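You operate a simulated robot arm through the tools that you are given. There is no shell and no other tool. Be economical: measure what you need, move in short steps, check, and stop when the job is done.

You are at the controls of a simulated two-armed robot. One attempt, no reset.

## Task
Swap the yellow tray of oversize for the empty blue one.
Fine: shut the yellow gate first and open it again last; the yellow tray goes on the side bench; spill nothing; the isolator stays off.
Where things are to end (x, y in the base frame): yellow granule tray within 0.08 m of [0.78, 0.56]; blue granule tray within 0.03 m of [0.53, -0.08].

Only the result counts: the job must be done as asked and must still hold three seconds after the hand-in. Knocking over, shifting, dropping, spilling or breaking anything else fails it.

## Robot
Two 7-joint arms with fingered hands on one trunk, on a base that drives. Base frame: it is fixed to the floor where the robot stands at the start and does not move with it; the origin is under the middle of the robot, x ahead of it, y to its left, z up. Lengths are in m, angles in degrees, forces in N, time in s.
The left shoulder is at the start at [0.07, 0.166, 1.118], the right one opposite. With the tool pointing down near the work surface each hand reaches from about 0.1 to 0.8 m from the robot's upright axis, wherever it stands, measured 20 degrees to its own side. Places, roughly: blue granule tray (20x20x6 cm) [0.8, 0.3, 0.9]; green gate knob [0.6, -0.4, 0.6]; green granule tray (20x20x6 cm) [0.5, -0.4, 0.4]; green run lever [0.6, -1.5, 1]; red isolator knob [0.6, -1.4, 1]; spot under the oversize chute [0.5, -0.1, 0.4]; top of the screen's side bench [0.9, 0.6, 0.8]; yellow gate knob [0.5, -0.1, 0.6]; yellow granule tray (20x20x6 cm) [0.5, -0.1, 0.4]. Payload 4.1 kg a hand.
Tool frame (each hand has its own): the origin (TCP) lies between the finger pads and is the grasp point; the fingertips stand 0.032 m ahead of it; z points along the fingers, y is the line along which they close. Largest opening 0.108 m; the body of the gripper starts 0.038 m behind the TCP. The gripper is a hand of 4 fingers: y runs from the thumb to the fingers, the wrist lies at [-0.016, -0.108, -0.186] in the tool frame, and closing takes about 1.5 s.
Orientation is told as [roll, pitch, yaw] about the base's x, y, z axes, in that order, counted from this pose: with the fingers straight down and the wrist toward the robot, the tool's x, y and z point along [0, 1, 0], [1, 0, 0] and [0, 0, -1] of the base frame.

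## Interface
- The arms move only by the tool drive_tool. It takes "left_plan", "right_plan" or both (then of equal length, played together; a hand with none holds still); each is a list that holds one entry, the list of rows, each a list of 7 numbers: the turn, a rotation vector about the base's x, y, z in degrees, then the shift along the base's x, y, z in m, then the closure in counts, from 0 (fully open) to 255 (shut). In form: [[[wx, wy, wz, tx, ty, tz, hand], ...]]. A call has 1 to 20 rows; each row shifts and turns the commanded pose from where the row before left it. Rows are played at 5 a second. More than 0.05 m and 8.6 degrees between two rows, or a gripper value outside its range, and nothing of the call is played. Where a pose cannot be reached the arm comes as near as it can. A force on the tool above 40 N (or 10 N above the force at the start of the call, whichever is more), or a blocked arm, ends the call early, and 0.2 s more pass. Each finger travels about 0.045 m/s and halts on what it meets, pressing with about 30 N; the grip force reading is that of the motor and also rises with nothing between the fingers. The clock runs only during rows and for 0.2 s after the last one: add rows that do not move to give the fingers time. It gives the time, the measured TCP pose, the force on the tool (base axes), the opening and the grip force at its end, in the units of the frame above (readings bear some noise), with the torque about the TCP (base axes, N m) and any sound that the robot's microphone picked up.
- Cameras (640 x 400 px; columns grow to the right, rows downward): "scene" is now at [0.1337, -0.0192, 1.338]; the picture's right is [-0.05, -1.00, 0.00], its down [-0.60, 0.03, -0.80] and it looks along [0.80, -0.04, -0.60] (base axes); focal length 248 px, centre (320, 200). "left" rides on the left gripper at [-0.064, -0.092, -0.132] in its tool frame; the picture's right is [-0.80, -0.28, 0.53], its down [0.55, -0.71, 0.45] and it looks along [0.25, 0.65, 0.72] (tool axes); focal length 247 px, centre (320, 200). "right" rides on the right gripper at [0.064, -0.093, -0.132] in its tool frame; the picture's right is [-0.80, 0.28, -0.53], its down [-0.55, -0.71, 0.45] and it looks along [-0.25, 0.65, 0.72] (tool axes); focal length 247 px, centre (320, 200). There is no depth. A picture from a camera that has moved, and an enlarged one, comes with that camera's place and axes in the base frame and with its lens. The place of the scene camera against the robot may be out by one fixed shift of up to 0.025 m in any direction.
- snapshot(camera): a new picture of that camera. It takes no simulated time.
- slide_trunk(by): slides the trunk up (or, below 0, down) by that many m; the arms and the scene camera ride with it, the base frame stays. It gives what a move gives, with no picture.
- steer(legs): drives the robot by 1 to 6 legs, each [ahead, left, turn to the left] in m, m and degrees, along the robot's own axes; the way and the turn of a leg run together, so that a leg with both is an arc; at most 1.5 m and 180 degrees a leg. The arms and the cameras ride along, it lands a little off, and it stops where it bumps. It gives what a move gives.
- set_grasp(shape, hand): the hand has 4 fingers and takes this shape, open, in about a second: jaw (thumb against the fingers, like two jaws); tri (thumb and two fingers); tip (a fingertip pinch); poke (one finger out to press); point (the index stretched); flat (the hand flat); cup (the hand cupped); fist (a fist). The gripper value then closes the fingers along that shape, each until it touches; the sizes above hold for jaw. It gives what a move gives, with no picture.
- head_to(pan, tilt): turns the head with the scene camera to pan (to the left, within 86 degrees either way) and tilt (down, from -29 to 69), counted from straight ahead of the robot. It gives what a move gives.
- inspect(camera, box): a new picture of the part [left, top, right, bottom] of that camera's present view, enlarged. It takes no simulated time.
- hand_in(): hands the job in; it is judged then, once.

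Go step by step. Nothing tells you exact positions but the pictures and the camera data: compare them with the known pose of the tool, close in by small moves and look again before you grip or let go. The budget is 120 turns and 88 pictures, counting those below and the enlarged ones. Unless the task says otherwise, let go and move clear before handing in, and close with one line.

The tools are called after ">>>" by a JSON object that holds its "method" and its "body". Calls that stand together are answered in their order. drive_tool: Moves the arms, as the interface text tells. Its arguments: {"type":"object","properties":{"left_plan":{"type":"array"},"right_plan":{"type":"array"}},"required":[]} The other tools are called the same way: slide_trunk (by) slides the trunk up or down; set_grasp (shape, hand) gives the hand a shape; steer (legs) drives the base; head_to (pan, tilt) turns the head that bears the scene camera; snapshot (camera) takes a picture; inspect (camera, box) takes an enlarged picture of a part of a camera's view; hand_in () hands the job in.

At the start:

```text
time_s: 0.0
left_tcp_pos: [0.5463, 0.3943, 1.1149]
left_ee_rot: [0.0, 0.0, 0.0]
left_ft_force: [0.0, -0.2, 0.1]
left_wrist_torque: [-0.02, 0.03, 0.01]
left_gripper_width: 0.1072
left_finger_force: 0.0
left_shape: jaw
right_tcp_pos: [0.664, -0.1974, 1.1384]
right_ee_rot: [-0.1, 0.0, 0.0]
right_ft_force: [-0.5, -0.4, -0.2]
right_wrist_torque: [0.0, 0.03, 0.02]
right_gripper_width: 0.1078
right_finger_force: 0.1
right_shape: jaw
trunk travel left (down, up): [-0.625, 0.315]
robot x, y, heading: [-0.001, -0.0026, 0.1]
head pan, tilt: [-2.6, 37.0]
```

scene: 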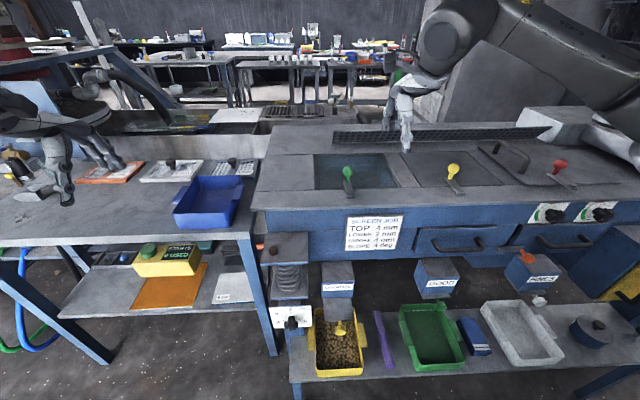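
right: 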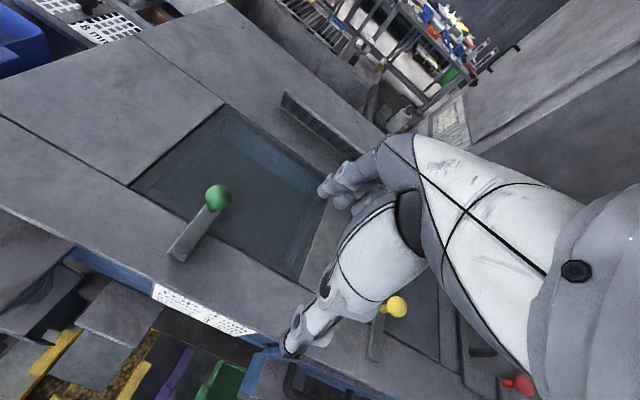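
left: 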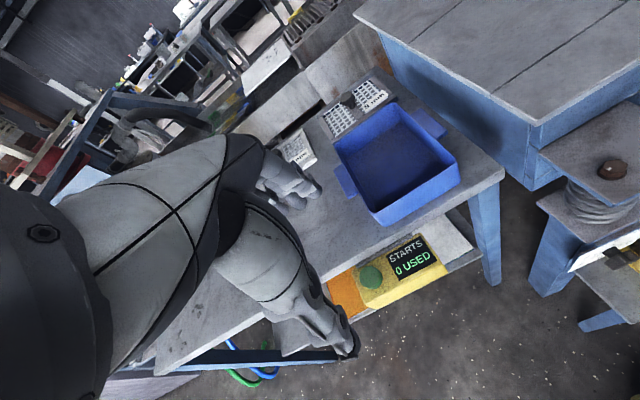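

I see the bench on the left with the blue tray, the screen with chutes, and the yellow tray under the left chute with a yellow knob. I will look closer at the yellow gate and trays first.

>>> {"method": "inspect", "body": {"camera": "scene", "box": [250, 220, 410, 390]}}

>>> {"method": "inspect", "body": {"camera": "scene", "box": [60, 140, 270, 270]}}

>>> {"method": "inspect", "body": {"camera": "scene", "box": [390, 220, 640, 390]}}

```text
2.35 times, centred on (330, 305) of scene
camera zoom: at [0.1337, -0.0192, 1.338], right [-0.05, -1.0, 0.0], down [-0.6, 0.03, -0.8], along [0.8, -0.04, -0.6], focal length 584 px, centre (296, -47)
```

zoom: 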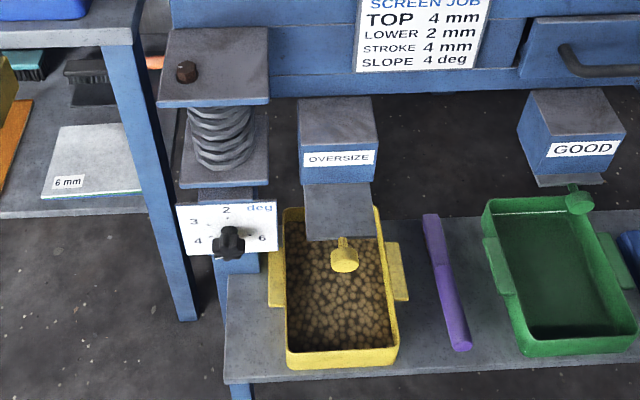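

```text
3.05 times, centred on (165, 205) of scene
camera zoom: at [0.1337, -0.0192, 1.338], right [-0.05, -1.0, 0.0], down [-0.6, 0.03, -0.8], along [0.8, -0.04, -0.6], focal length 757 px, centre (792, 185)
```

zoom: 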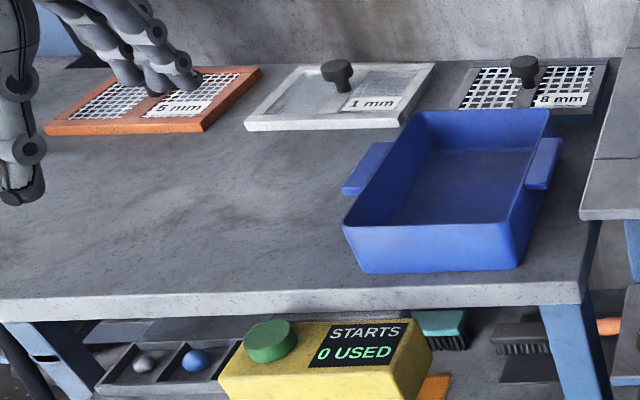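

```text
2.35 times, centred on (515, 305) of scene
camera zoom: at [0.1337, -0.0192, 1.338], right [-0.05, -1.0, 0.0], down [-0.6, 0.03, -0.8], along [0.8, -0.04, -0.6], focal length 584 px, centre (-139, -47)
```

zoom: 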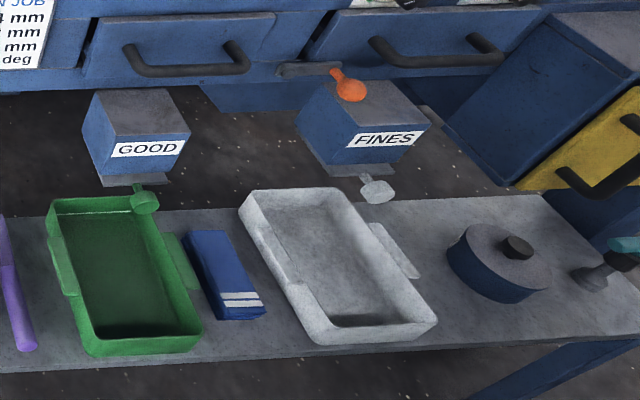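

The yellow gate plate sticks out toward the robot (open), the green and white ones are pushed in (shut). I bring the right hand back and down in front of the yellow gate to look at it closely.

>>> {"method": "drive_tool", "body": {"right_plan": [[[0, 0, 0, -0.05, 0, 0, 0], [0, 0, 0, -0.05, 0, 0, 0], [0, 0, 0, -0.05, 0.01, 0, 0], [0, 0, 0, -0.05, 0.01, 0, 0], [0, 0, 0, -0.05, 0.01, 0, 0], [0, 0, 0, -0.05, 0.01, 0, 0], [0, 0, 0, -0.03, 0.01, -0.02, 0], [0, 0, 0, 0, 0.01, -0.05, 0], [0, 0, 0, 0, 0.01, -0.05, 0], [0, 0, 0, 0, 0.01, -0.05, 0], [0, 0, 0, 0, 0.01, -0.05, 0], [0, 0, 0, 0, 0.01, -0.05, 0], [0, 0, 0, 0, 0.01, -0.05, 0], [0, 0, 0, 0, 0.01, -0.05, 0], [0, 0, 0, 0, 0, -0.02, 0], [0, 0, 0, 0, 0, 0, 0]]]}}

>>> {"method": "snapshot", "body": {"camera": "right"}}

>>> {"method": "snapshot", "body": {"camera": "scene"}}

```text
refused: row 3 steps farther than a row can; nothing moved
```

```text
81 pictures are left
camera right: at [0.5702, -0.1341, 1.2701], right [0.28, -0.8, 0.53], down [-0.71, -0.55, -0.45], along [0.65, -0.25, -0.72], focal length 247 px, centre (320, 200)
```

right: 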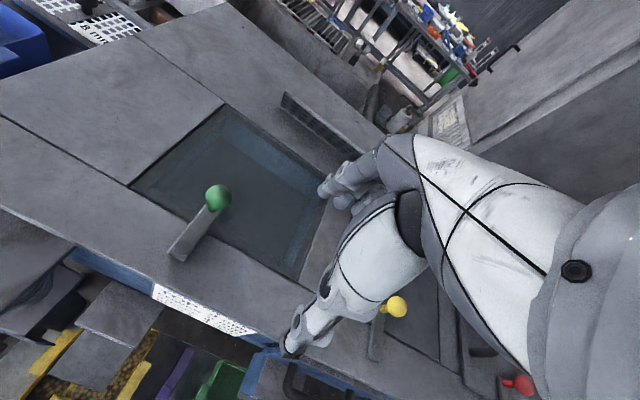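

```text
80 pictures are left
camera scene: at [0.1337, -0.0192, 1.338], right [-0.05, -1.0, 0.0], down [-0.6, 0.03, -0.8], along [0.8, -0.04, -0.6], focal length 248 px, centre (320, 200)
```

scene: 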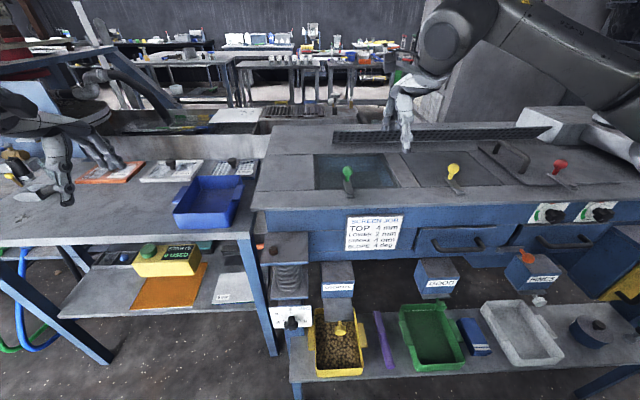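

The row limit is on the total step; I redo the move with smaller rows.

>>> {"method": "drive_tool", "body": {"right_plan": [[[0, 0, 0, -0.048, 0, 0, 0], [0, 0, 0, -0.048, 0, 0, 0], [0, 0, 0, -0.048, 0.01, 0, 0], [0, 0, 0, -0.048, 0.01, 0, 0], [0, 0, 0, -0.048, 0.01, 0, 0], [0, 0, 0, -0.048, 0.01, 0, 0], [0, 0, 0, -0.042, 0.01, -0.02, 0], [0, 0, 0, 0, 0.01, -0.048, 0], [0, 0, 0, 0, 0.01, -0.048, 0], [0, 0, 0, 0, 0.01, -0.048, 0], [0, 0, 0, 0, 0.01, -0.048, 0], [0, 0, 0, 0, 0.01, -0.048, 0], [0, 0, 0, 0, 0.01, -0.048, 0], [0, 0, 0, 0, 0.01, -0.048, 0], [0, 0, 0, 0, 0, -0.03, 0], [0, 0, 0, 0, 0, 0, 0]]]}}

```text
time_s: 3.4
left_tcp_pos: [0.5446, 0.3953, 1.116]
left_ee_rot: [-0.1, -0.1, 0.1]
left_ft_force: [-0.1, 1.3, 0.7]
left_wrist_torque: [0.01, -0.04, 0.02]
left_gripper_width: 0.1077
left_finger_force: 0.1
left_shape: jaw
right_tcp_pos: [0.3826, -0.0751, 0.9025]
right_ee_rot: [-0.1, -0.2, 0.1]
right_ft_force: [0.1, 0.2, 0.1]
right_wrist_torque: [0.0, -0.04, -0.01]
right_gripper_width: 0.1079
right_finger_force: 0.1
right_shape: jaw
right hand out of reach, approached as far as the arm can: row 8, 9, 10, 11, 12, 13
trunk travel left (down, up): [-0.625, 0.315]
robot x, y, heading: [0.0024, -0.0005, -0.4]
head pan, tilt: [-2.6, 37.0]
```

The trunk must come down for the low work. First I pull the left hand clear of the bench, then lower the trunk by 0.3.

>>> {"method": "drive_tool", "body": {"left_plan": [[[0, 0, 0, -0.048, 0, 0, 0], [0, 0, 0, -0.048, 0, 0, 0], [0, 0, 0, -0.048, 0, 0, 0], [0, 0, 0, -0.048, 0, 0, 0], [0, 0, 0, -0.048, 0, 0, 0], [0, 0, 0, 0, 0, 0, 0]]]}}

>>> {"method": "slide_trunk", "body": {"by": -0.3}}

>>> {"method": "snapshot", "body": {"camera": "right"}}

>>> {"method": "snapshot", "body": {"camera": "scene"}}

```text
time_s: 4.8
left_tcp_pos: [0.4282, 0.3945, 1.1144]
left_ee_rot: [0.0, 0.1, 0.1]
left_ft_force: [-0.6, -0.2, 0.2]
left_wrist_torque: [-0.01, -0.01, 0.0]
left_gripper_width: 0.1077
left_finger_force: 0.1
left_shape: jaw
left hand out of reach, approached as far as the arm can: row 3, 4, 5
right_tcp_pos: [0.3841, -0.075, 0.901]
right_ee_rot: [-0.1, -0.1, 0.1]
right_ft_force: [-0.1, 0.0, 0.5]
right_wrist_torque: [-0.02, -0.02, -0.01]
right_gripper_width: 0.1075
right_finger_force: 0.1
right_shape: jaw
trunk travel left (down, up): [-0.625, 0.315]
robot x, y, heading: [0.0027, 0.0019, 0.1]
head pan, tilt: [-2.6, 37.0]
```

```text
time_s: 7.8
left_tcp_pos: [0.4267, 0.3938, 0.8164]
left_ee_rot: [0.0, 0.0, 0.0]
left_ft_force: [-0.9, -0.5, 0.4]
left_wrist_torque: [0.03, 0.01, -0.03]
left_gripper_width: 0.1077
left_finger_force: 0.1
left_shape: jaw
right_tcp_pos: [0.383, -0.0757, 0.6021]
right_ee_rot: [0.0, -0.1, -0.1]
right_ft_force: [0.7, -0.5, 0.3]
right_wrist_torque: [0.02, 0.01, 0.01]
right_gripper_width: 0.1078
right_finger_force: 0.0
right_shape: jaw
trunk travel left (down, up): [-0.325, 0.615]
robot x, y, heading: [-0.001, 0.0009, 0.3]
head pan, tilt: [-2.6, 37.0]
```

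```text
79 pictures are left
camera right: at [0.2903, -0.0119, 0.7319], right [0.28, -0.8, 0.53], down [-0.71, -0.55, -0.45], along [0.65, -0.25, -0.72], focal length 247 px, centre (320, 200)
```

right: 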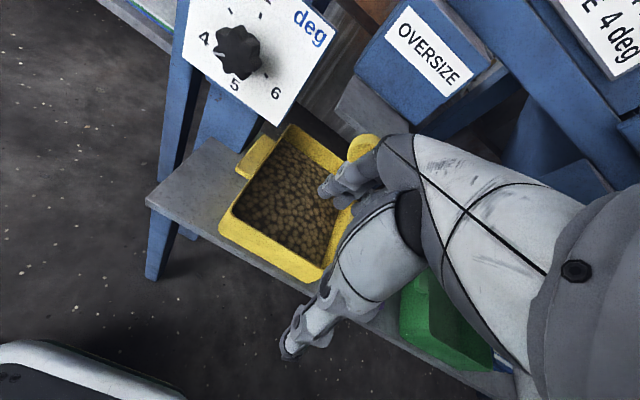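

```text
78 pictures are left
camera scene: at [0.1334, -0.0192, 1.0381], right [-0.05, -1.0, 0.0], down [-0.6, 0.03, -0.8], along [0.8, -0.04, -0.6], focal length 248 px, centre (320, 200)
```

scene: 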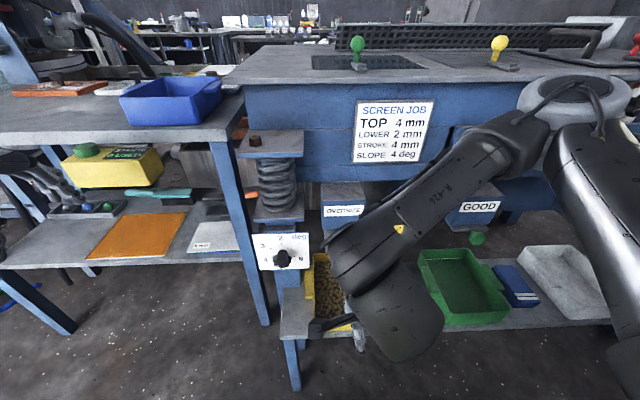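

The dial board sits close to the tray's left lug, so the tray will have to be slid out before a two-handed lift. I shift the right hand aside to see the gate knob.

>>> {"method": "drive_tool", "body": {"right_plan": [[[0, 0, 0, -0.02, -0.04, 0, 0], [0, 0, 0, -0.02, -0.04, 0, 0], [0, 0, 0, -0.02, -0.04, 0, 0], [0, 0, 0, 0, 0, 0, 0]]]}}

>>> {"method": "snapshot", "body": {"camera": "right"}}

>>> {"method": "inspect", "body": {"camera": "scene", "box": [240, 120, 400, 370]}}

```text
time_s: 8.8
left_tcp_pos: [0.4281, 0.3931, 0.8143]
left_ee_rot: [0.0, 0.0, 0.0]
left_ft_force: [0.0, 0.1, -0.5]
left_wrist_torque: [0.04, 0.01, 0.04]
left_gripper_width: 0.1079
left_finger_force: 0.0
left_shape: jaw
right_tcp_pos: [0.3828, -0.0759, 0.601]
right_ee_rot: [0.0, -0.1, 0.1]
right_ft_force: [-0.7, 0.8, 0.4]
right_wrist_torque: [0.01, -0.02, -0.05]
right_gripper_width: 0.1081
right_finger_force: 0.0
right_shape: jaw
right hand out of reach, approached as far as the arm can: row 1, 2, 3
trunk travel left (down, up): [-0.325, 0.615]
robot x, y, heading: [-0.0018, 0.001, 0.1]
head pan, tilt: [-2.6, 37.0]
```

```text
77 pictures are left
camera right: at [0.2904, -0.0119, 0.7319], right [0.28, -0.8, 0.53], down [-0.71, -0.55, -0.45], along [0.65, -0.25, -0.72], focal length 247 px, centre (320, 200)
```

right: 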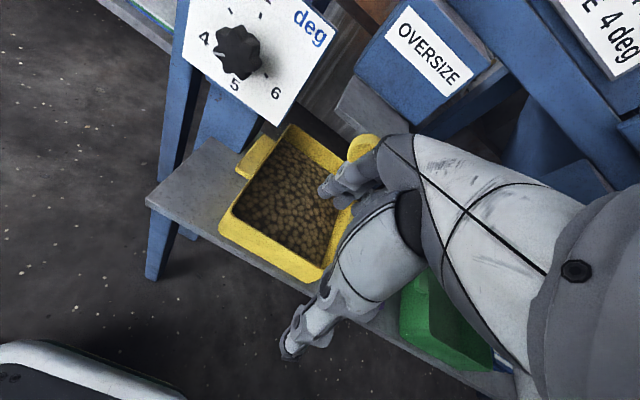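

```text
1.60 times, centred on (320, 245) of scene
camera zoom: at [0.1335, -0.0192, 1.038], right [-0.05, -1.0, 0.0], down [-0.6, 0.03, -0.8], along [0.8, -0.04, -0.6], focal length 397 px, centre (320, 128)
```

zoom: 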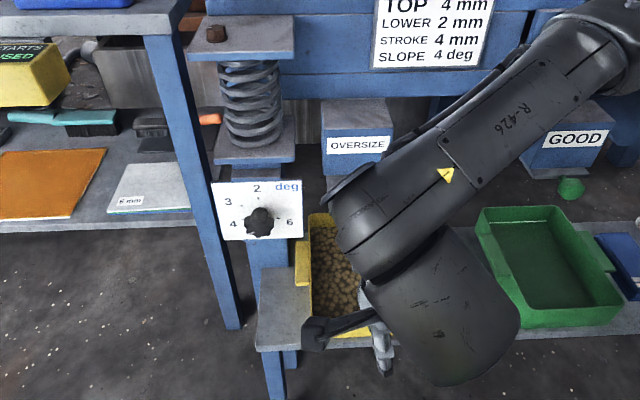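

The arm is folded to its limit here; I back the base 0.2 m so that the arms work at mid-reach.

>>> {"method": "steer", "body": {"legs": [[-0.2, 0, 0]]}}

>>> {"method": "snapshot", "body": {"camera": "scene"}}

>>> {"method": "snapshot", "body": {"camera": "right"}}

```text
time_s: 10.4
left_tcp_pos: [0.2258, 0.3942, 0.8169]
left_ee_rot: [0.0, 0.0, 0.3]
left_ft_force: [-0.3, 0.1, 0.7]
left_wrist_torque: [-0.02, -0.03, 0.04]
left_gripper_width: 0.1079
left_finger_force: 0.1
left_shape: jaw
right_tcp_pos: [0.1838, -0.0753, 0.6013]
right_ee_rot: [0.0, 0.1, 0.0]
right_ft_force: [0.5, 0.1, 0.0]
right_wrist_torque: [-0.01, -0.02, 0.04]
right_gripper_width: 0.1077
right_finger_force: 0.1
right_shape: jaw
trunk travel left (down, up): [-0.325, 0.615]
robot x, y, heading: [-0.2038, -0.0011, 0.2]
head pan, tilt: [-2.6, 37.0]
```

```text
75 pictures are left
camera scene: at [-0.0669, -0.0191, 1.0382], right [-0.04, -1.0, 0.0], down [-0.6, 0.03, -0.8], along [0.8, -0.03, -0.6], focal length 248 px, centre (320, 200)
```

scene: 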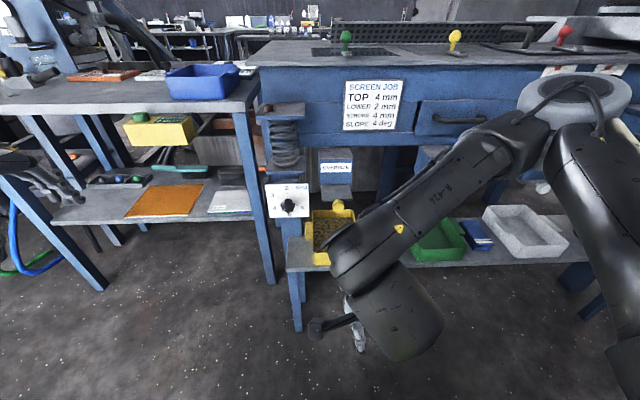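

```text
74 pictures are left
camera right: at [0.0903, -0.0114, 0.7321], right [0.28, -0.8, 0.53], down [-0.7, -0.55, -0.45], along [0.65, -0.25, -0.72], focal length 247 px, centre (320, 200)
```

right: 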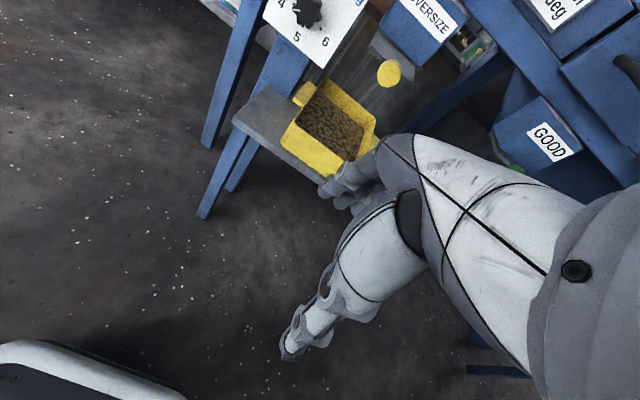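

Now the knob is visible from both cameras; I enlarge it to triangulate.

>>> {"method": "inspect", "body": {"camera": "right", "box": [290, 20, 470, 160]}}

>>> {"method": "inspect", "body": {"camera": "scene", "box": [260, 130, 420, 280]}}

```text
2.86 times, centred on (380, 90) of right
camera zoom: at [0.0903, -0.0114, 0.7321], right [0.28, -0.8, 0.53], down [-0.7, -0.55, -0.45], along [0.65, -0.25, -0.72], focal length 706 px, centre (149, 514)
```

zoom: 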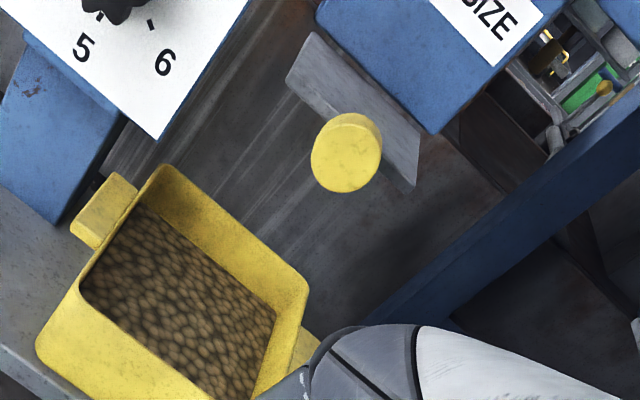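

```text
2.67 times, centred on (340, 205) of scene
camera zoom: at [-0.0669, -0.0191, 1.0382], right [-0.04, -1.0, 0.0], down [-0.6, 0.03, -0.8], along [0.8, -0.03, -0.6], focal length 662 px, centre (267, 187)
```

zoom: 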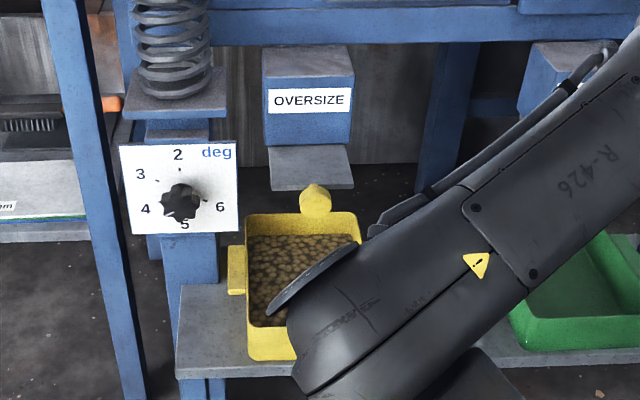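

The knob is a disc about 3.5 cm across at about [0.477, −0.08, 0.61], facing me. I turn the right hand so the fingers point forward and close sideways, in front of the knob.

>>> {"method": "drive_tool", "body": {"right_plan": [[[0, 0, 8.2, 0.015, 0, 0.01, 0], [0, 0, 8.2, 0.015, 0, 0.01, 0], [0, 0, 8.2, 0.015, 0, 0.01, 0], [0, 0, 8.2, 0.015, 0, 0.01, 0], [0, 0, 8.2, 0.015, 0, 0.01, 0], [0, 0, 8.2, 0.015, 0, 0, 0], [0, 0, 8.2, 0.015, 0, 0, 0], [0, 0, 8.2, 0.015, 0, 0, 0], [0, 0, 8.2, 0.015, 0, 0, 0], [0, 0, 8.2, 0.015, 0, 0, 0], [0, 0, 8, 0, 0, 0, 0], [0, -7.8, 0, 0, 0, 0, 0], [0, -7.8, 0, 0, 0, 0, 0], [0, -7.8, 0, 0, 0, 0, 0], [0, -7.8, 0, 0, 0, 0, 0], [0, -7.8, 0, 0, 0, 0, 0], [0, -7.8, 0, 0, 0, 0, 0], [0, -7.8, 0, 0, 0, 0, 0], [0, -7.8, 0, 0, 0, 0, 0], [0, -7.6, 0, 0, 0, 0, 0]]]}}

>>> {"method": "snapshot", "body": {"camera": "right"}}

>>> {"method": "snapshot", "body": {"camera": "scene"}}

```text
time_s: 14.6
left_tcp_pos: [0.2267, 0.3952, 0.8151]
left_ee_rot: [0.0, 0.0, 0.1]
left_ft_force: [-0.8, 0.2, -0.1]
left_wrist_torque: [-0.02, 0.0, 0.03]
left_gripper_width: 0.1077
left_finger_force: 0.0
left_shape: jaw
right_tcp_pos: [0.34, -0.1171, 0.7336]
right_ee_rot: [-65.9, -27.3, 79.0]
right_ft_force: [-0.2, -0.5, 0.2]
right_wrist_torque: [0.0, 0.01, -0.02]
right_gripper_width: 0.1082
right_finger_force: 0.0
right_shape: jaw
right hand out of reach, approached as far as the arm can: row 8, 9, 10, 11, 18, 19, 20
trunk travel left (down, up): [-0.325, 0.615]
robot x, y, heading: [-0.2002, -0.0055, 0.1]
head pan, tilt: [-2.6, 37.0]
```

```text
71 pictures are left
camera right: at [0.1804, -0.1679, 0.6858], right [-0.19, -0.15, 0.97], down [0.47, -0.88, -0.04], along [0.86, 0.45, 0.24], focal length 247 px, centre (320, 200)
```

right: 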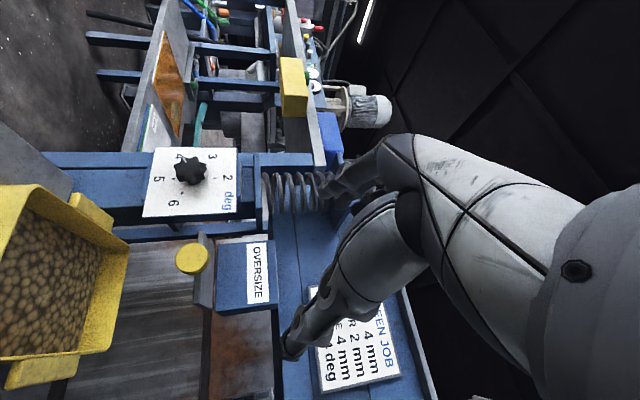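

```text
70 pictures are left
camera scene: at [-0.0663, -0.0188, 1.038], right [-0.04, -1.0, 0.0], down [-0.6, 0.03, -0.8], along [0.8, -0.03, -0.6], focal length 248 px, centre (320, 200)
```

scene: 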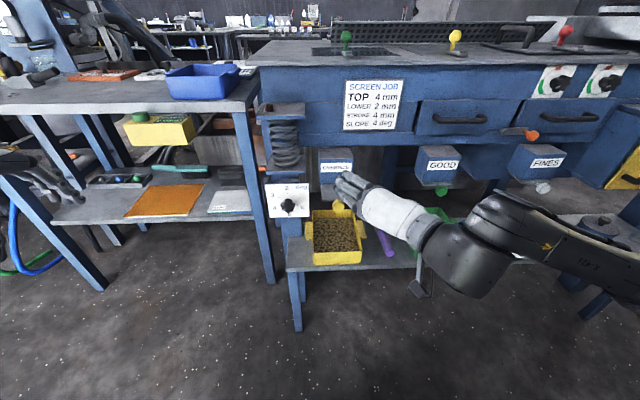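

The right-hand camera agrees on the knob: [0.477, −0.079, 0.61]. The hand is high and tilted by the reach limit; I move forward a little and check the orientation.

>>> {"method": "drive_tool", "body": {"right_plan": [[[0, 0, 0, 0.03, 0, 0, 0], [0, 0, 0, 0, 0, 0, 0]]]}}

```text
time_s: 15.2
left_tcp_pos: [0.2283, 0.3942, 0.8161]
left_ee_rot: [0.0, 0.1, 0.2]
left_ft_force: [0.2, -0.3, 0.2]
left_wrist_torque: [0.01, -0.03, -0.01]
left_gripper_width: 0.1077
left_finger_force: 0.0
left_shape: jaw
right_tcp_pos: [0.3716, -0.121, 0.7416]
right_ee_rot: [-66.7, -27.6, 79.0]
right_ft_force: [0.1, -1.2, -0.4]
right_wrist_torque: [0.03, -0.01, 0.02]
right_gripper_width: 0.108
right_finger_force: 0.0
right_shape: jaw
right hand out of reach, approached as far as the arm can: row 1
trunk travel left (down, up): [-0.325, 0.615]
robot x, y, heading: [-0.199, 0.0004, 0.1]
head pan, tilt: [-2.6, 37.0]
```

Orientation is usable: fingers point forward and slightly down, closing line tilted. I bring the open hand to just in front of the knob.

>>> {"method": "drive_tool", "body": {"right_plan": [[[0, 0, 0, 0.006, 0.011, -0.03, 0], [0, 0, 0, 0.006, 0.011, -0.03, 0], [0, 0, 0, 0.006, 0.011, -0.03, 0], [0, 0, 0, 0.006, 0.011, -0.03, 0], [0, 0, 0, 0, 0, 0, 0]]]}}

>>> {"method": "snapshot", "body": {"camera": "right"}}

```text
time_s: 16.4
left_tcp_pos: [0.2265, 0.3947, 0.8164]
left_ee_rot: [0.0, 0.1, 0.2]
left_ft_force: [-1.0, -0.1, 0.7]
left_wrist_torque: [-0.04, 0.01, 0.0]
left_gripper_width: 0.1077
left_finger_force: 0.0
left_shape: jaw
right_tcp_pos: [0.3952, -0.1285, 0.7353]
right_ee_rot: [-66.5, -27.7, 78.9]
right_ft_force: [0.2, 0.3, 0.3]
right_wrist_torque: [0.01, -0.01, 0.02]
right_gripper_width: 0.108
right_finger_force: 0.2
right_shape: jaw
right hand out of reach, approached as far as the arm can: row 1, 2, 3, 4
trunk travel left (down, up): [-0.325, 0.615]
robot x, y, heading: [-0.1988, -0.0024, 0.3]
head pan, tilt: [-2.6, 37.0]
```

```text
69 pictures are left
camera right: at [0.2354, -0.1785, 0.6852], right [-0.2, -0.15, 0.97], down [0.47, -0.88, -0.04], along [0.86, 0.45, 0.25], focal length 247 px, centre (320, 200)
```

right: 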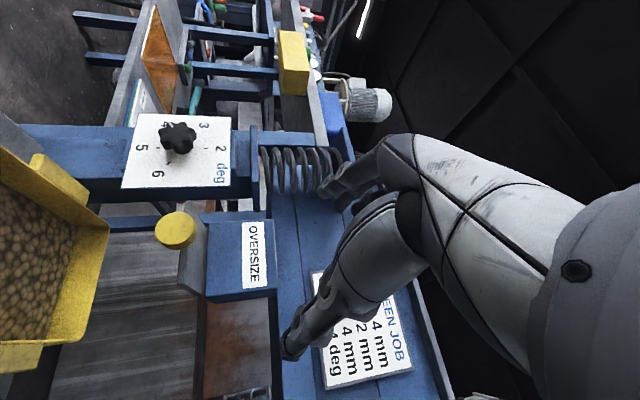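

The wrist is at a joint limit, so I use the trunk to bring the hand lower.

>>> {"method": "slide_trunk", "body": {"by": -0.12}}

>>> {"method": "drive_tool", "body": {"right_plan": [[[0, 0, 0, 0, 0.025, 0, 0], [0, 0, 0, 0, 0.025, 0, 0], [0, 0, 0, 0, 0, 0, 0]]]}}

```text
time_s: 17.9
left_tcp_pos: [0.2259, 0.3953, 0.6952]
left_ee_rot: [0.0, 0.0, 0.1]
left_ft_force: [-0.1, -0.1, 0.3]
left_wrist_torque: [-0.03, 0.0, -0.02]
left_gripper_width: 0.1073
left_finger_force: 0.0
left_shape: jaw
right_tcp_pos: [0.3948, -0.1289, 0.6159]
right_ee_rot: [-66.5, -27.6, 79.0]
right_ft_force: [1.3, -0.2, 0.4]
right_wrist_torque: [0.02, 0.01, 0.0]
right_gripper_width: 0.1082
right_finger_force: 0.0
right_shape: jaw
trunk travel left (down, up): [-0.205, 0.735]
robot x, y, heading: [-0.1977, -0.0017, 0.1]
head pan, tilt: [-2.6, 37.0]
```

```text
time_s: 18.7
left_tcp_pos: [0.226, 0.3954, 0.6956]
left_ee_rot: [-0.1, 0.1, 0.3]
left_ft_force: [-0.2, -0.7, -0.2]
left_wrist_torque: [-0.05, 0.0, -0.01]
left_gripper_width: 0.1077
left_finger_force: 0.1
left_shape: jaw
right_tcp_pos: [0.3949, -0.0954, 0.6252]
right_ee_rot: [-65.9, -27.4, 78.7]
right_ft_force: [-0.4, 0.1, -1.3]
right_wrist_torque: [0.01, -0.04, 0.0]
right_gripper_width: 0.1078
right_finger_force: 0.1
right_shape: jaw
right hand out of reach, approached as far as the arm can: row 1, 2
trunk travel left (down, up): [-0.205, 0.735]
robot x, y, heading: [-0.2016, -0.0011, 0.3]
head pan, tilt: [-2.6, 37.0]
```

Close. A little more trunk down, then y again.

>>> {"method": "slide_trunk", "body": {"by": -0.03}}

>>> {"method": "drive_tool", "body": {"right_plan": [[[0, 0, 0, 0, 0.02, 0, 0], [0, 0, 0, 0.01, 0.01, 0, 0], [0, 0, 0, 0, 0, 0, 0]]]}}

>>> {"method": "snapshot", "body": {"camera": "right"}}

>>> {"method": "snapshot", "body": {"camera": "scene"}}

```text
time_s: 19.4
left_tcp_pos: [0.2278, 0.3953, 0.6644]
left_ee_rot: [0.0, 0.1, 0.2]
left_ft_force: [0.0, -0.6, 0.0]
left_wrist_torque: [0.0, 0.0, 0.01]
left_gripper_width: 0.1078
left_finger_force: 0.1
left_shape: jaw
right_tcp_pos: [0.3957, -0.0952, 0.5939]
right_ee_rot: [-65.9, -27.4, 78.8]
right_ft_force: [-0.8, 0.1, -0.7]
right_wrist_torque: [-0.02, 0.03, -0.02]
right_gripper_width: 0.1078
right_finger_force: 0.1
right_shape: jaw
trunk travel left (down, up): [-0.175, 0.765]
robot x, y, heading: [-0.2016, 0.0007, 0.2]
head pan, tilt: [-2.6, 37.0]
```

```text
time_s: 20.2
left_tcp_pos: [0.2261, 0.3959, 0.6651]
left_ee_rot: [0.0, 0.0, 0.3]
left_ft_force: [-0.3, 0.1, 0.1]
left_wrist_torque: [0.0, -0.03, -0.01]
left_gripper_width: 0.1077
left_finger_force: 0.1
left_shape: jaw
right_tcp_pos: [0.3947, -0.0771, 0.5965]
right_ee_rot: [-65.1, -27.1, 78.7]
right_ft_force: [-0.1, -0.1, -0.5]
right_wrist_torque: [0.0, 0.0, -0.03]
right_gripper_width: 0.1079
right_finger_force: 0.1
right_shape: jaw
right hand out of reach, approached as far as the arm can: row 1, 2
trunk travel left (down, up): [-0.175, 0.765]
robot x, y, heading: [-0.2, 0.0023, 0.0]
head pan, tilt: [-2.6, 37.0]
```

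```text
68 pictures are left
camera right: at [0.2348, -0.129, 0.5507], right [-0.18, -0.15, 0.97], down [0.47, -0.88, -0.05], along [0.86, 0.45, 0.23], focal length 247 px, centre (320, 200)
```

right: 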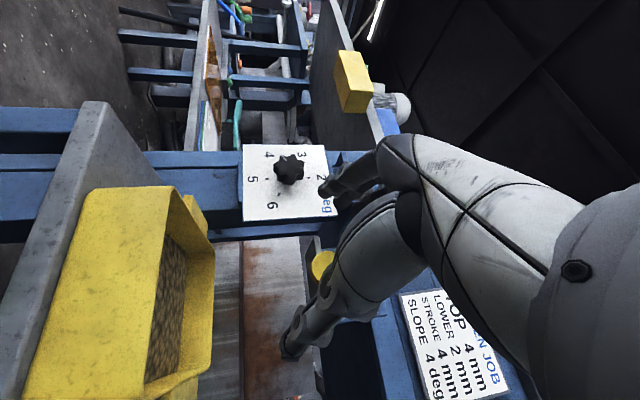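

```text
67 pictures are left
camera scene: at [-0.0662, -0.0192, 0.888], right [-0.04, -1.0, 0.0], down [-0.6, 0.03, -0.8], along [0.8, -0.03, -0.6], focal length 248 px, centre (320, 200)
```

scene: 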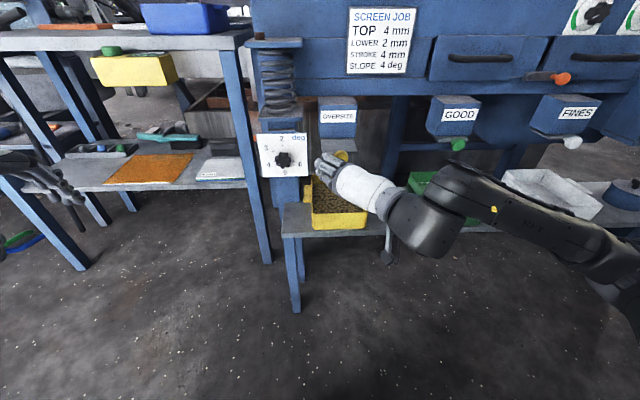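

The knob lies between thumb and fingers, at about [0.477, −0.076, 0.607]. I move in 6 cm and look.

>>> {"method": "drive_tool", "body": {"right_plan": [[[0, 0, 0, 0.02, 0, 0.006, 0], [0, 0, 0, 0.02, 0, 0.006, 0], [0, 0, 0, 0.02, 0, 0, 0], [0, 0, 0, 0, 0, 0, 0]]]}}

>>> {"method": "snapshot", "body": {"camera": "right"}}

>>> {"method": "inspect", "body": {"camera": "scene", "box": [250, 80, 410, 240]}}

```text
time_s: 21.2
left_tcp_pos: [0.2267, 0.3947, 0.6648]
left_ee_rot: [0.0, 0.1, 0.3]
left_ft_force: [-0.9, 0.0, 0.1]
left_wrist_torque: [0.0, -0.03, -0.05]
left_gripper_width: 0.1077
left_finger_force: 0.3
left_shape: jaw
right_tcp_pos: [0.4551, -0.077, 0.608]
right_ee_rot: [-65.9, -27.3, 78.7]
right_ft_force: [0.4, -0.1, 0.2]
right_wrist_torque: [0.0, -0.02, 0.0]
right_gripper_width: 0.1081
right_finger_force: 0.0
right_shape: jaw
trunk travel left (down, up): [-0.175, 0.765]
robot x, y, heading: [-0.2002, 0.0013, 0.2]
head pan, tilt: [-2.6, 37.0]
```

```text
66 pictures are left
camera right: at [0.2951, -0.1283, 0.5601], right [-0.19, -0.15, 0.97], down [0.47, -0.88, -0.04], along [0.86, 0.45, 0.24], focal length 247 px, centre (320, 200)
```

right: 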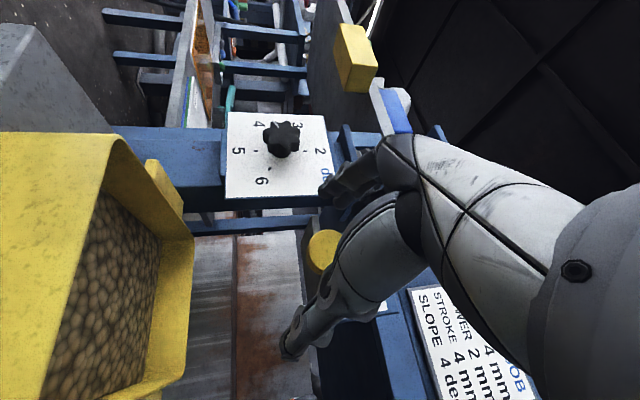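

```text
2.50 times, centred on (330, 160) of scene
camera zoom: at [-0.0661, -0.0191, 0.888], right [-0.04, -1.0, 0.0], down [-0.6, 0.03, -0.8], along [0.8, -0.03, -0.6], focal length 621 px, centre (295, 300)
```

zoom: 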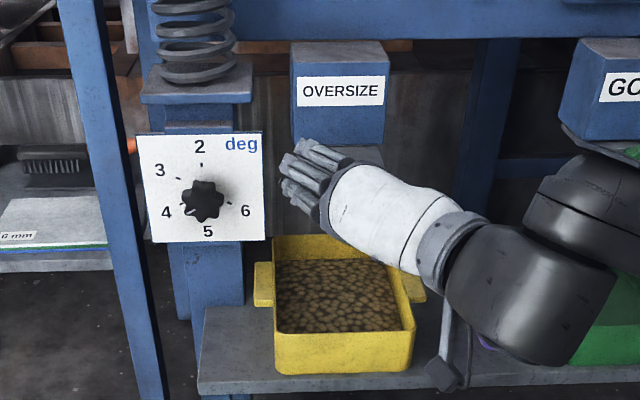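

Knob is centred between the fingers. I advance 1.2 cm and close on it.

>>> {"method": "drive_tool", "body": {"right_plan": [[[0, 0, 0, 0.012, 0, 0, 0], [0, 0, 0, 0, 0, 0, 100], [0, 0, 0, 0, 0, 0, 200], [0, 0, 0, 0, 0, 0, 230], [0, 0, 0, 0, 0, 0, 230], [0, 0, 0, 0, 0, 0, 230], [0, 0, 0, 0, 0, 0, 230], [0, 0, 0, 0, 0, 0, 230]]]}}

>>> {"method": "snapshot", "body": {"camera": "right"}}

```text
time_s: 23.0
left_tcp_pos: [0.2269, 0.3948, 0.6653]
left_ee_rot: [0.0, 0.1, 0.2]
left_ft_force: [-0.5, 0.4, -0.1]
left_wrist_torque: [-0.02, 0.01, 0.0]
left_gripper_width: 0.1077
left_finger_force: 0.1
left_shape: jaw
right_tcp_pos: [0.4673, -0.0797, 0.6059]
right_ee_rot: [-65.7, -27.3, 78.7]
right_ft_force: [4.4, -1.1, -6.4]
right_wrist_torque: [-0.02, 0.1, 0.03]
right_gripper_width: 0.0156
right_finger_force: 29.7
right_shape: jaw
trunk travel left (down, up): [-0.175, 0.765]
robot x, y, heading: [-0.1987, -0.0019, 0.2]
head pan, tilt: [-2.6, 37.0]
```

```text
64 pictures are left
camera right: at [0.3076, -0.1291, 0.5591], right [-0.19, -0.15, 0.97], down [0.47, -0.88, -0.04], along [0.86, 0.45, 0.24], focal length 247 px, centre (320, 200)
```

right: 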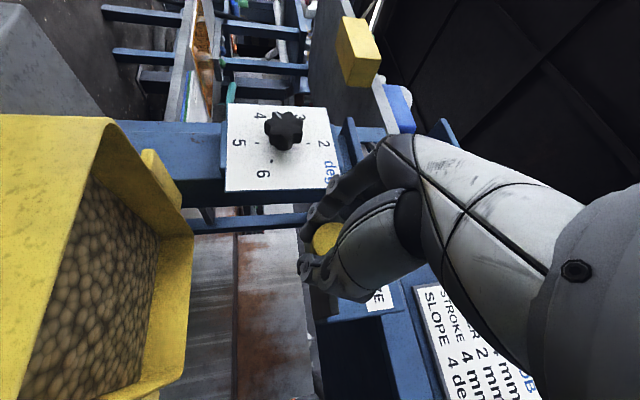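

The knob is held (1.6 cm between pads). I push the gate in along +x, watching the force.

>>> {"method": "drive_tool", "body": {"right_plan": [[[0, 0, 0, 0.01, 0, 0, 230], [0, 0, 0, 0.01, 0, 0, 230], [0, 0, 0, 0.01, 0, 0, 230], [0, 0, 0, 0.01, 0, 0, 230], [0, 0, 0, 0, 0, 0, 230]]]}}

>>> {"method": "inspect", "body": {"camera": "scene", "box": [250, 80, 410, 240]}}

```text
time_s: 24.2
left_tcp_pos: [0.228, 0.3947, 0.6651]
left_ee_rot: [0.0, 0.1, 0.2]
left_ft_force: [-0.6, 0.2, 0.0]
left_wrist_torque: [-0.03, 0.03, 0.02]
left_gripper_width: 0.1076
left_finger_force: 0.0
left_shape: jaw
right_tcp_pos: [0.5084, -0.0794, 0.6072]
right_ee_rot: [-65.7, -27.4, 78.8]
right_ft_force: [-2.8, 6.1, -17.7]
right_wrist_torque: [0.01, 0.36, 0.19]
right_gripper_width: 0.0157
right_finger_force: 30.3
right_shape: jaw
trunk travel left (down, up): [-0.175, 0.765]
robot x, y, heading: [-0.1978, 0.0014, -0.0]
head pan, tilt: [-2.6, 37.0]
```

```text
2.50 times, centred on (330, 160) of scene
camera zoom: at [-0.0646, -0.0187, 0.8876], right [-0.04, -1.0, 0.0], down [-0.6, 0.03, -0.8], along [0.8, -0.03, -0.6], focal length 621 px, centre (295, 300)
```

zoom: 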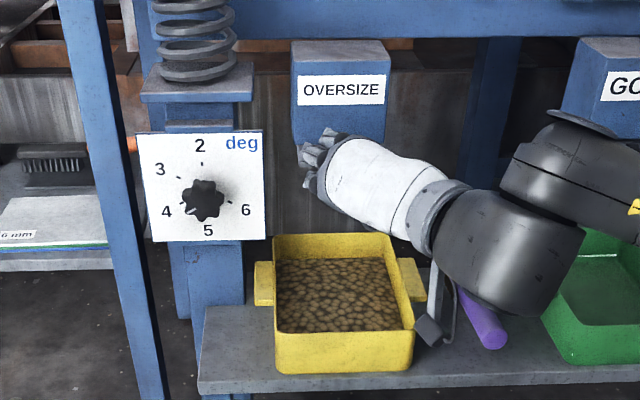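

The gate moves. I ease the hand down a hair for the side load and keep pushing.

>>> {"method": "drive_tool", "body": {"right_plan": [[[0, 0, 0, 0.005, 0, -0.003, 230], [0, 0, 0, 0.01, 0, 0, 230], [0, 0, 0, 0.01, 0, 0, 230], [0, 0, 0, 0, 0, 0, 230]]]}}

>>> {"method": "snapshot", "body": {"camera": "right"}}

```text
time_s: 25.2
left_tcp_pos: [0.2274, 0.3951, 0.6655]
left_ee_rot: [0.0, -0.1, 0.2]
left_ft_force: [-0.3, -0.1, -0.3]
left_wrist_torque: [0.02, 0.0, 0.02]
left_gripper_width: 0.1076
left_finger_force: 0.0
left_shape: jaw
right_tcp_pos: [0.5307, -0.0773, 0.6062]
right_ee_rot: [-65.9, -27.4, 79.0]
right_ft_force: [-22.5, 3.2, -8.9]
right_wrist_torque: [-0.05, 0.08, 0.17]
right_gripper_width: 0.017
right_finger_force: 30.0
right_shape: jaw
trunk travel left (down, up): [-0.175, 0.765]
robot x, y, heading: [-0.1957, -0.0008, 0.1]
head pan, tilt: [-2.6, 37.0]
```

```text
62 pictures are left
camera right: at [0.3714, -0.1283, 0.5577], right [-0.19, -0.15, 0.97], down [0.47, -0.88, -0.04], along [0.86, 0.45, 0.24], focal length 247 px, centre (320, 200)
```

right: 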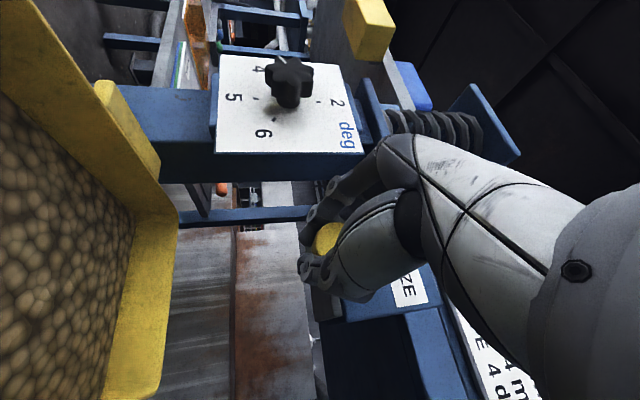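

Force rose to 22 N after about 6 cm: the end stop, as expected. One small extra push to confirm, then release and back off.

>>> {"method": "drive_tool", "body": {"right_plan": [[[0, 0, 0, 0.005, 0, 0, 230], [0, 0, 0, 0, 0, 0, 230], [0, 0, 0, -0.006, 0, 0, 230], [0, 0, 0, 0, 0, 0, 150], [0, 0, 0, 0, 0, 0, 50], [0, 0, 0, 0, 0, 0, 0], [0, 0, 0, 0, 0, 0, 0], [0, 0, 0, 0, 0, 0, 0], [0, 0, 0, 0, 0, 0, 0]]]}}

>>> {"method": "drive_tool", "body": {"right_plan": [[[0, 0, 0, -0.03, 0, 0, 0], [0, 0, 0, -0.045, 0, 0, 0], [0, 0, 0, -0.045, 0, 0, 0], [0, 0, 0, -0.03, -0.02, 0, 0], [0, 0, 0, 0, 0, 0, 0]]]}}

>>> {"method": "snapshot", "body": {"camera": "scene"}}

>>> {"method": "snapshot", "body": {"camera": "right"}}

```text
time_s: 25.7
left_tcp_pos: [0.2261, 0.3954, 0.6656]
left_ee_rot: [0.1, 0.1, 0.2]
left_ft_force: [-0.5, 0.6, -0.5]
left_wrist_torque: [0.0, 0.02, -0.02]
left_gripper_width: 0.1078
left_finger_force: 0.1
left_shape: jaw
right_tcp_pos: [0.5331, -0.0746, 0.6043]
right_ee_rot: [-65.7, -27.4, 79.2]
right_ft_force: [-13.0, -1.6, -2.2]
right_wrist_torque: [-0.16, -0.22, 0.14]
right_gripper_width: 0.0178
right_finger_force: 29.5
right_shape: jaw
trunk travel left (down, up): [-0.175, 0.765]
robot x, y, heading: [-0.1966, -0.0014, 0.3]
head pan, tilt: [-2.6, 37.0]
stopped in row 2 (right hand): the force on the tool passed its limit (the readings are from after the stop); the commanded pose is now the measured one
```

```text
time_s: 26.9
left_tcp_pos: [0.2261, 0.3948, 0.6651]
left_ee_rot: [-0.1, 0.0, 0.2]
left_ft_force: [0.6, -0.6, 0.4]
left_wrist_torque: [0.0, 0.0, -0.03]
left_gripper_width: 0.1073
left_finger_force: 0.1
left_shape: jaw
right_tcp_pos: [0.3853, -0.0965, 0.6045]
right_ee_rot: [-65.9, -27.3, 79.2]
right_ft_force: [-0.8, -0.3, -0.4]
right_wrist_torque: [0.02, -0.01, -0.01]
right_gripper_width: 0.1077
right_finger_force: 0.0
right_shape: jaw
trunk travel left (down, up): [-0.175, 0.765]
robot x, y, heading: [-0.1965, 0.0018, 0.3]
head pan, tilt: [-2.6, 37.0]
```

```text
61 pictures are left
camera scene: at [-0.0665, -0.0191, 0.888], right [-0.04, -1.0, 0.0], down [-0.6, 0.03, -0.8], along [0.8, -0.03, -0.6], focal length 248 px, centre (320, 200)
```

scene: 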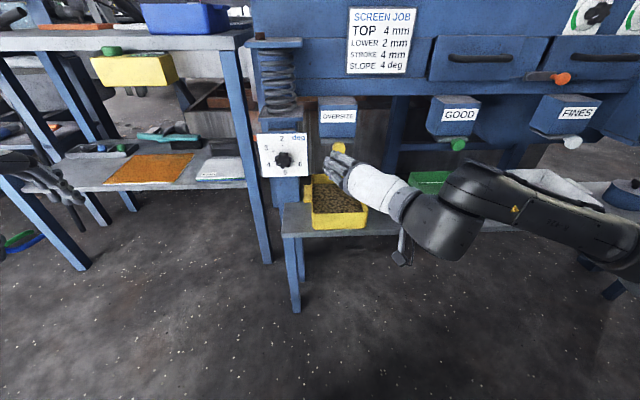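

```text
60 pictures are left
camera right: at [0.2258, -0.1482, 0.5567], right [-0.19, -0.15, 0.97], down [0.48, -0.88, -0.04], along [0.86, 0.45, 0.24], focal length 247 px, centre (320, 200)
```

right: 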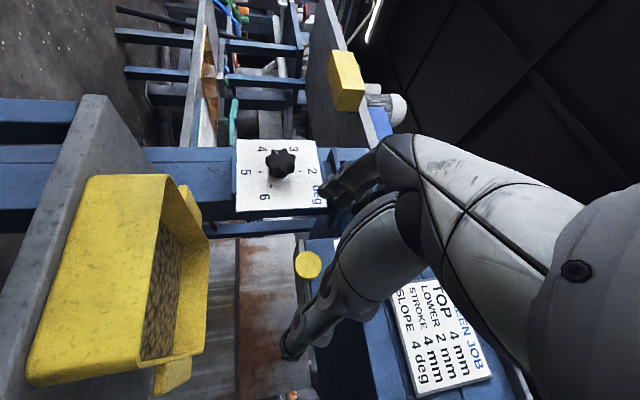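

The knob now appears level with the other shut gates; I enlarge to be sure the retreat did not drag it back.

>>> {"method": "inspect", "body": {"camera": "scene", "box": [300, 80, 480, 200]}}

>>> {"method": "inspect", "body": {"camera": "right", "box": [230, 200, 390, 320]}}

```text
3.33 times, centred on (390, 140) of scene
camera zoom: at [-0.0665, -0.0191, 0.888], right [-0.04, -1.0, 0.0], down [-0.6, 0.03, -0.8], along [0.8, -0.03, -0.6], focal length 828 px, centre (87, 400)
```

zoom: 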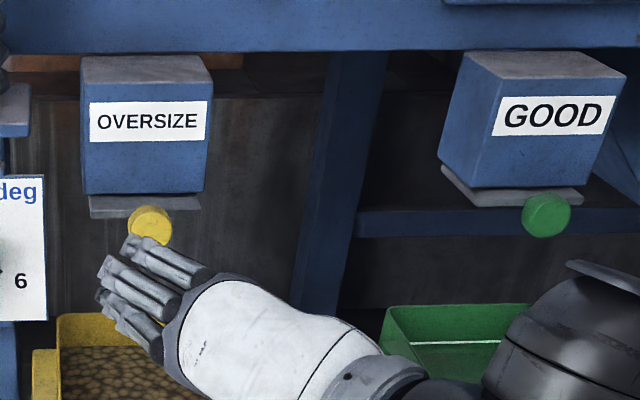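

```text
3.33 times, centred on (310, 260) of right
camera zoom: at [0.2258, -0.1482, 0.5567], right [-0.19, -0.15, 0.97], down [0.48, -0.88, -0.04], along [0.86, 0.45, 0.24], focal length 823 px, centre (353, 0)
```

zoom: 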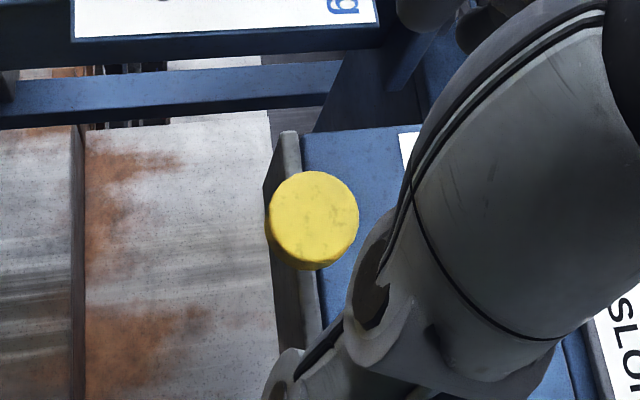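

Looks shut like the green one, but I give the knob face a gentle push with closed fingers to be sure.

>>> {"method": "drive_tool", "body": {"right_plan": [[[0, 0, 0, 0, 0.018, 0.01, 150], [0, 0, 0, 0, 0, 0, 255], [0, 0, 0, 0, 0, 0, 255], [0, 0, 0, 0.03, 0, 0, 255], [0, 0, 0, 0.03, 0, 0, 255], [0, 0, 0, 0.03, 0, 0, 255], [0, 0, 0, 0.01, 0, 0, 255], [0, 0, 0, 0.01, 0, 0, 255], [0, 0, 0, 0.01, 0, 0, 255], [0, 0, 0, 0.005, 0, 0, 255], [0, 0, 0, 0.005, 0, 0, 255], [0, 0, 0, 0.005, 0, 0, 255], [0, 0, 0, 0, 0, 0, 255]]]}}

>>> {"method": "snapshot", "body": {"camera": "right"}}

```text
time_s: 29.1
left_tcp_pos: [0.225, 0.3942, 0.6663]
left_ee_rot: [0.0, -0.1, 0.1]
left_ft_force: [-0.2, -0.2, 0.1]
left_wrist_torque: [-0.05, 0.02, 0.04]
left_gripper_width: 0.1078
left_finger_force: 0.0
left_shape: jaw
right_tcp_pos: [0.5029, -0.0756, 0.6146]
right_ee_rot: [-65.5, -27.6, 79.4]
right_ft_force: [-17.6, -3.4, 2.6]
right_wrist_torque: [-0.04, 0.1, -0.16]
right_gripper_width: 0.0001
right_finger_force: 30.0
right_shape: jaw
trunk travel left (down, up): [-0.175, 0.765]
robot x, y, heading: [-0.2009, -0.0027, 0.1]
head pan, tilt: [-2.6, 37.0]
stopped in row 10 (right hand): the force on the tool passed its limit (the readings are from after the stop); the commanded pose is now the measured one
```

```text
57 pictures are left
camera right: at [0.3431, -0.1291, 0.5665], right [-0.18, -0.16, 0.97], down [0.48, -0.87, -0.05], along [0.86, 0.46, 0.24], focal length 247 px, centre (320, 200)
```

right: 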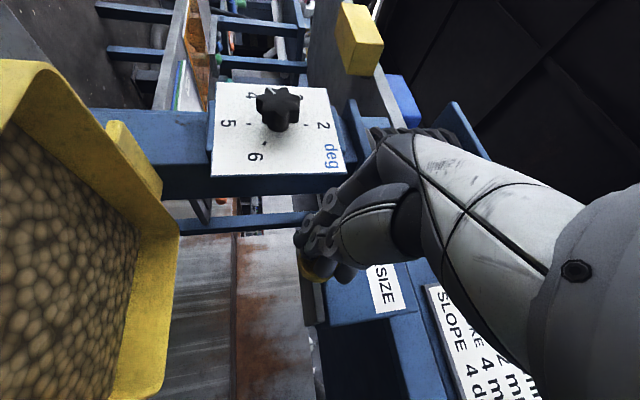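

The gate is hard on its stop. I back off and turn the right hand to fingers-down for looking at the tray.

>>> {"method": "drive_tool", "body": {"right_plan": [[[0, 0, 0, -0.045, 0, 0, 255], [0, 0, 0, -0.045, 0, 0.01, 255], [0, 0, 0, -0.045, -0.01, 0.02, 100], [0, 7.5, 0, 0, -0.02, 0.03, 0], [0, 7.5, 0, 0, -0.02, 0.03, 0], [0, 7.5, 0, 0, -0.01, 0.02, 0], [0, 7.5, 0, 0, 0, 0, 0], [0, 7.5, 0, 0, 0, 0, 0], [0, 7.5, 0, 0, 0, 0, 0], [0, 7.5, 0, 0, 0, 0, 0], [0, 7.5, 0, 0, 0, 0, 0], [0, 0, -8, 0, 0, 0, 0], [0, 0, -8, 0, 0, 0, 0], [0, 0, -8, 0, 0, 0, 0], [0, 0, -8, 0, 0, 0, 0], [0, 0, -8, 0, 0, 0, 0], [0, 0, -8, 0, 0, 0, 0], [0, 0, -8, 0, 0, 0, 0], [0, 0, -8, 0, 0, 0, 0]]]}}

```text
refused: row 3 steps farther than a row can; nothing moved
```

>>> {"method": "drive_tool", "body": {"right_plan": [[[0, 0, 0, -0.045, 0, 0, 255], [0, 0, 0, -0.045, 0, 0.01, 255], [0, 0, 0, -0.04, -0.01, 0.02, 100], [0, 7.5, 0, 0, -0.02, 0.03, 0], [0, 7.5, 0, 0, -0.02, 0.03, 0], [0, 7.5, 0, 0, -0.01, 0.02, 0], [0, 7.5, 0, 0, 0, 0, 0], [0, 7.5, 0, 0, 0, 0, 0], [0, 7.5, 0, 0, 0, 0, 0], [0, 7.5, 0, 0, 0, 0, 0], [0, 7.5, 0, 0, 0, 0, 0], [0, 0, -8, 0, 0, 0, 0], [0, 0, -8, 0, 0, 0, 0], [0, 0, -8, 0, 0, 0, 0], [0, 0, -8, 0, 0, 0, 0], [0, 0, -8, 0, 0, 0, 0], [0, 0, -8, 0, 0, 0, 0], [0, 0, -8, 0, 0, 0, 0], [0, 0, -8, 0, 0, 0, 0]]]}}

```text
time_s: 33.1
left_tcp_pos: [0.2263, 0.395, 0.6643]
left_ee_rot: [0.0, 0.0, 0.0]
left_ft_force: [0.5, 0.4, 0.6]
left_wrist_torque: [0.03, 0.0, -0.01]
left_gripper_width: 0.1077
left_finger_force: 0.1
left_shape: jaw
right_tcp_pos: [0.3635, -0.133, 0.7117]
right_ee_rot: [-36.4, -18.4, 4.6]
right_ft_force: [-0.1, 0.1, -0.5]
right_wrist_torque: [0.04, 0.02, -0.02]
right_gripper_width: 0.1078
right_finger_force: 0.0
right_shape: jaw
right hand out of reach, approached as far as the arm can: row 7, 8, 9, 10, 11
trunk travel left (down, up): [-0.175, 0.765]
robot x, y, heading: [-0.2021, -0.0005, 0.0]
head pan, tilt: [-2.6, 37.0]
```

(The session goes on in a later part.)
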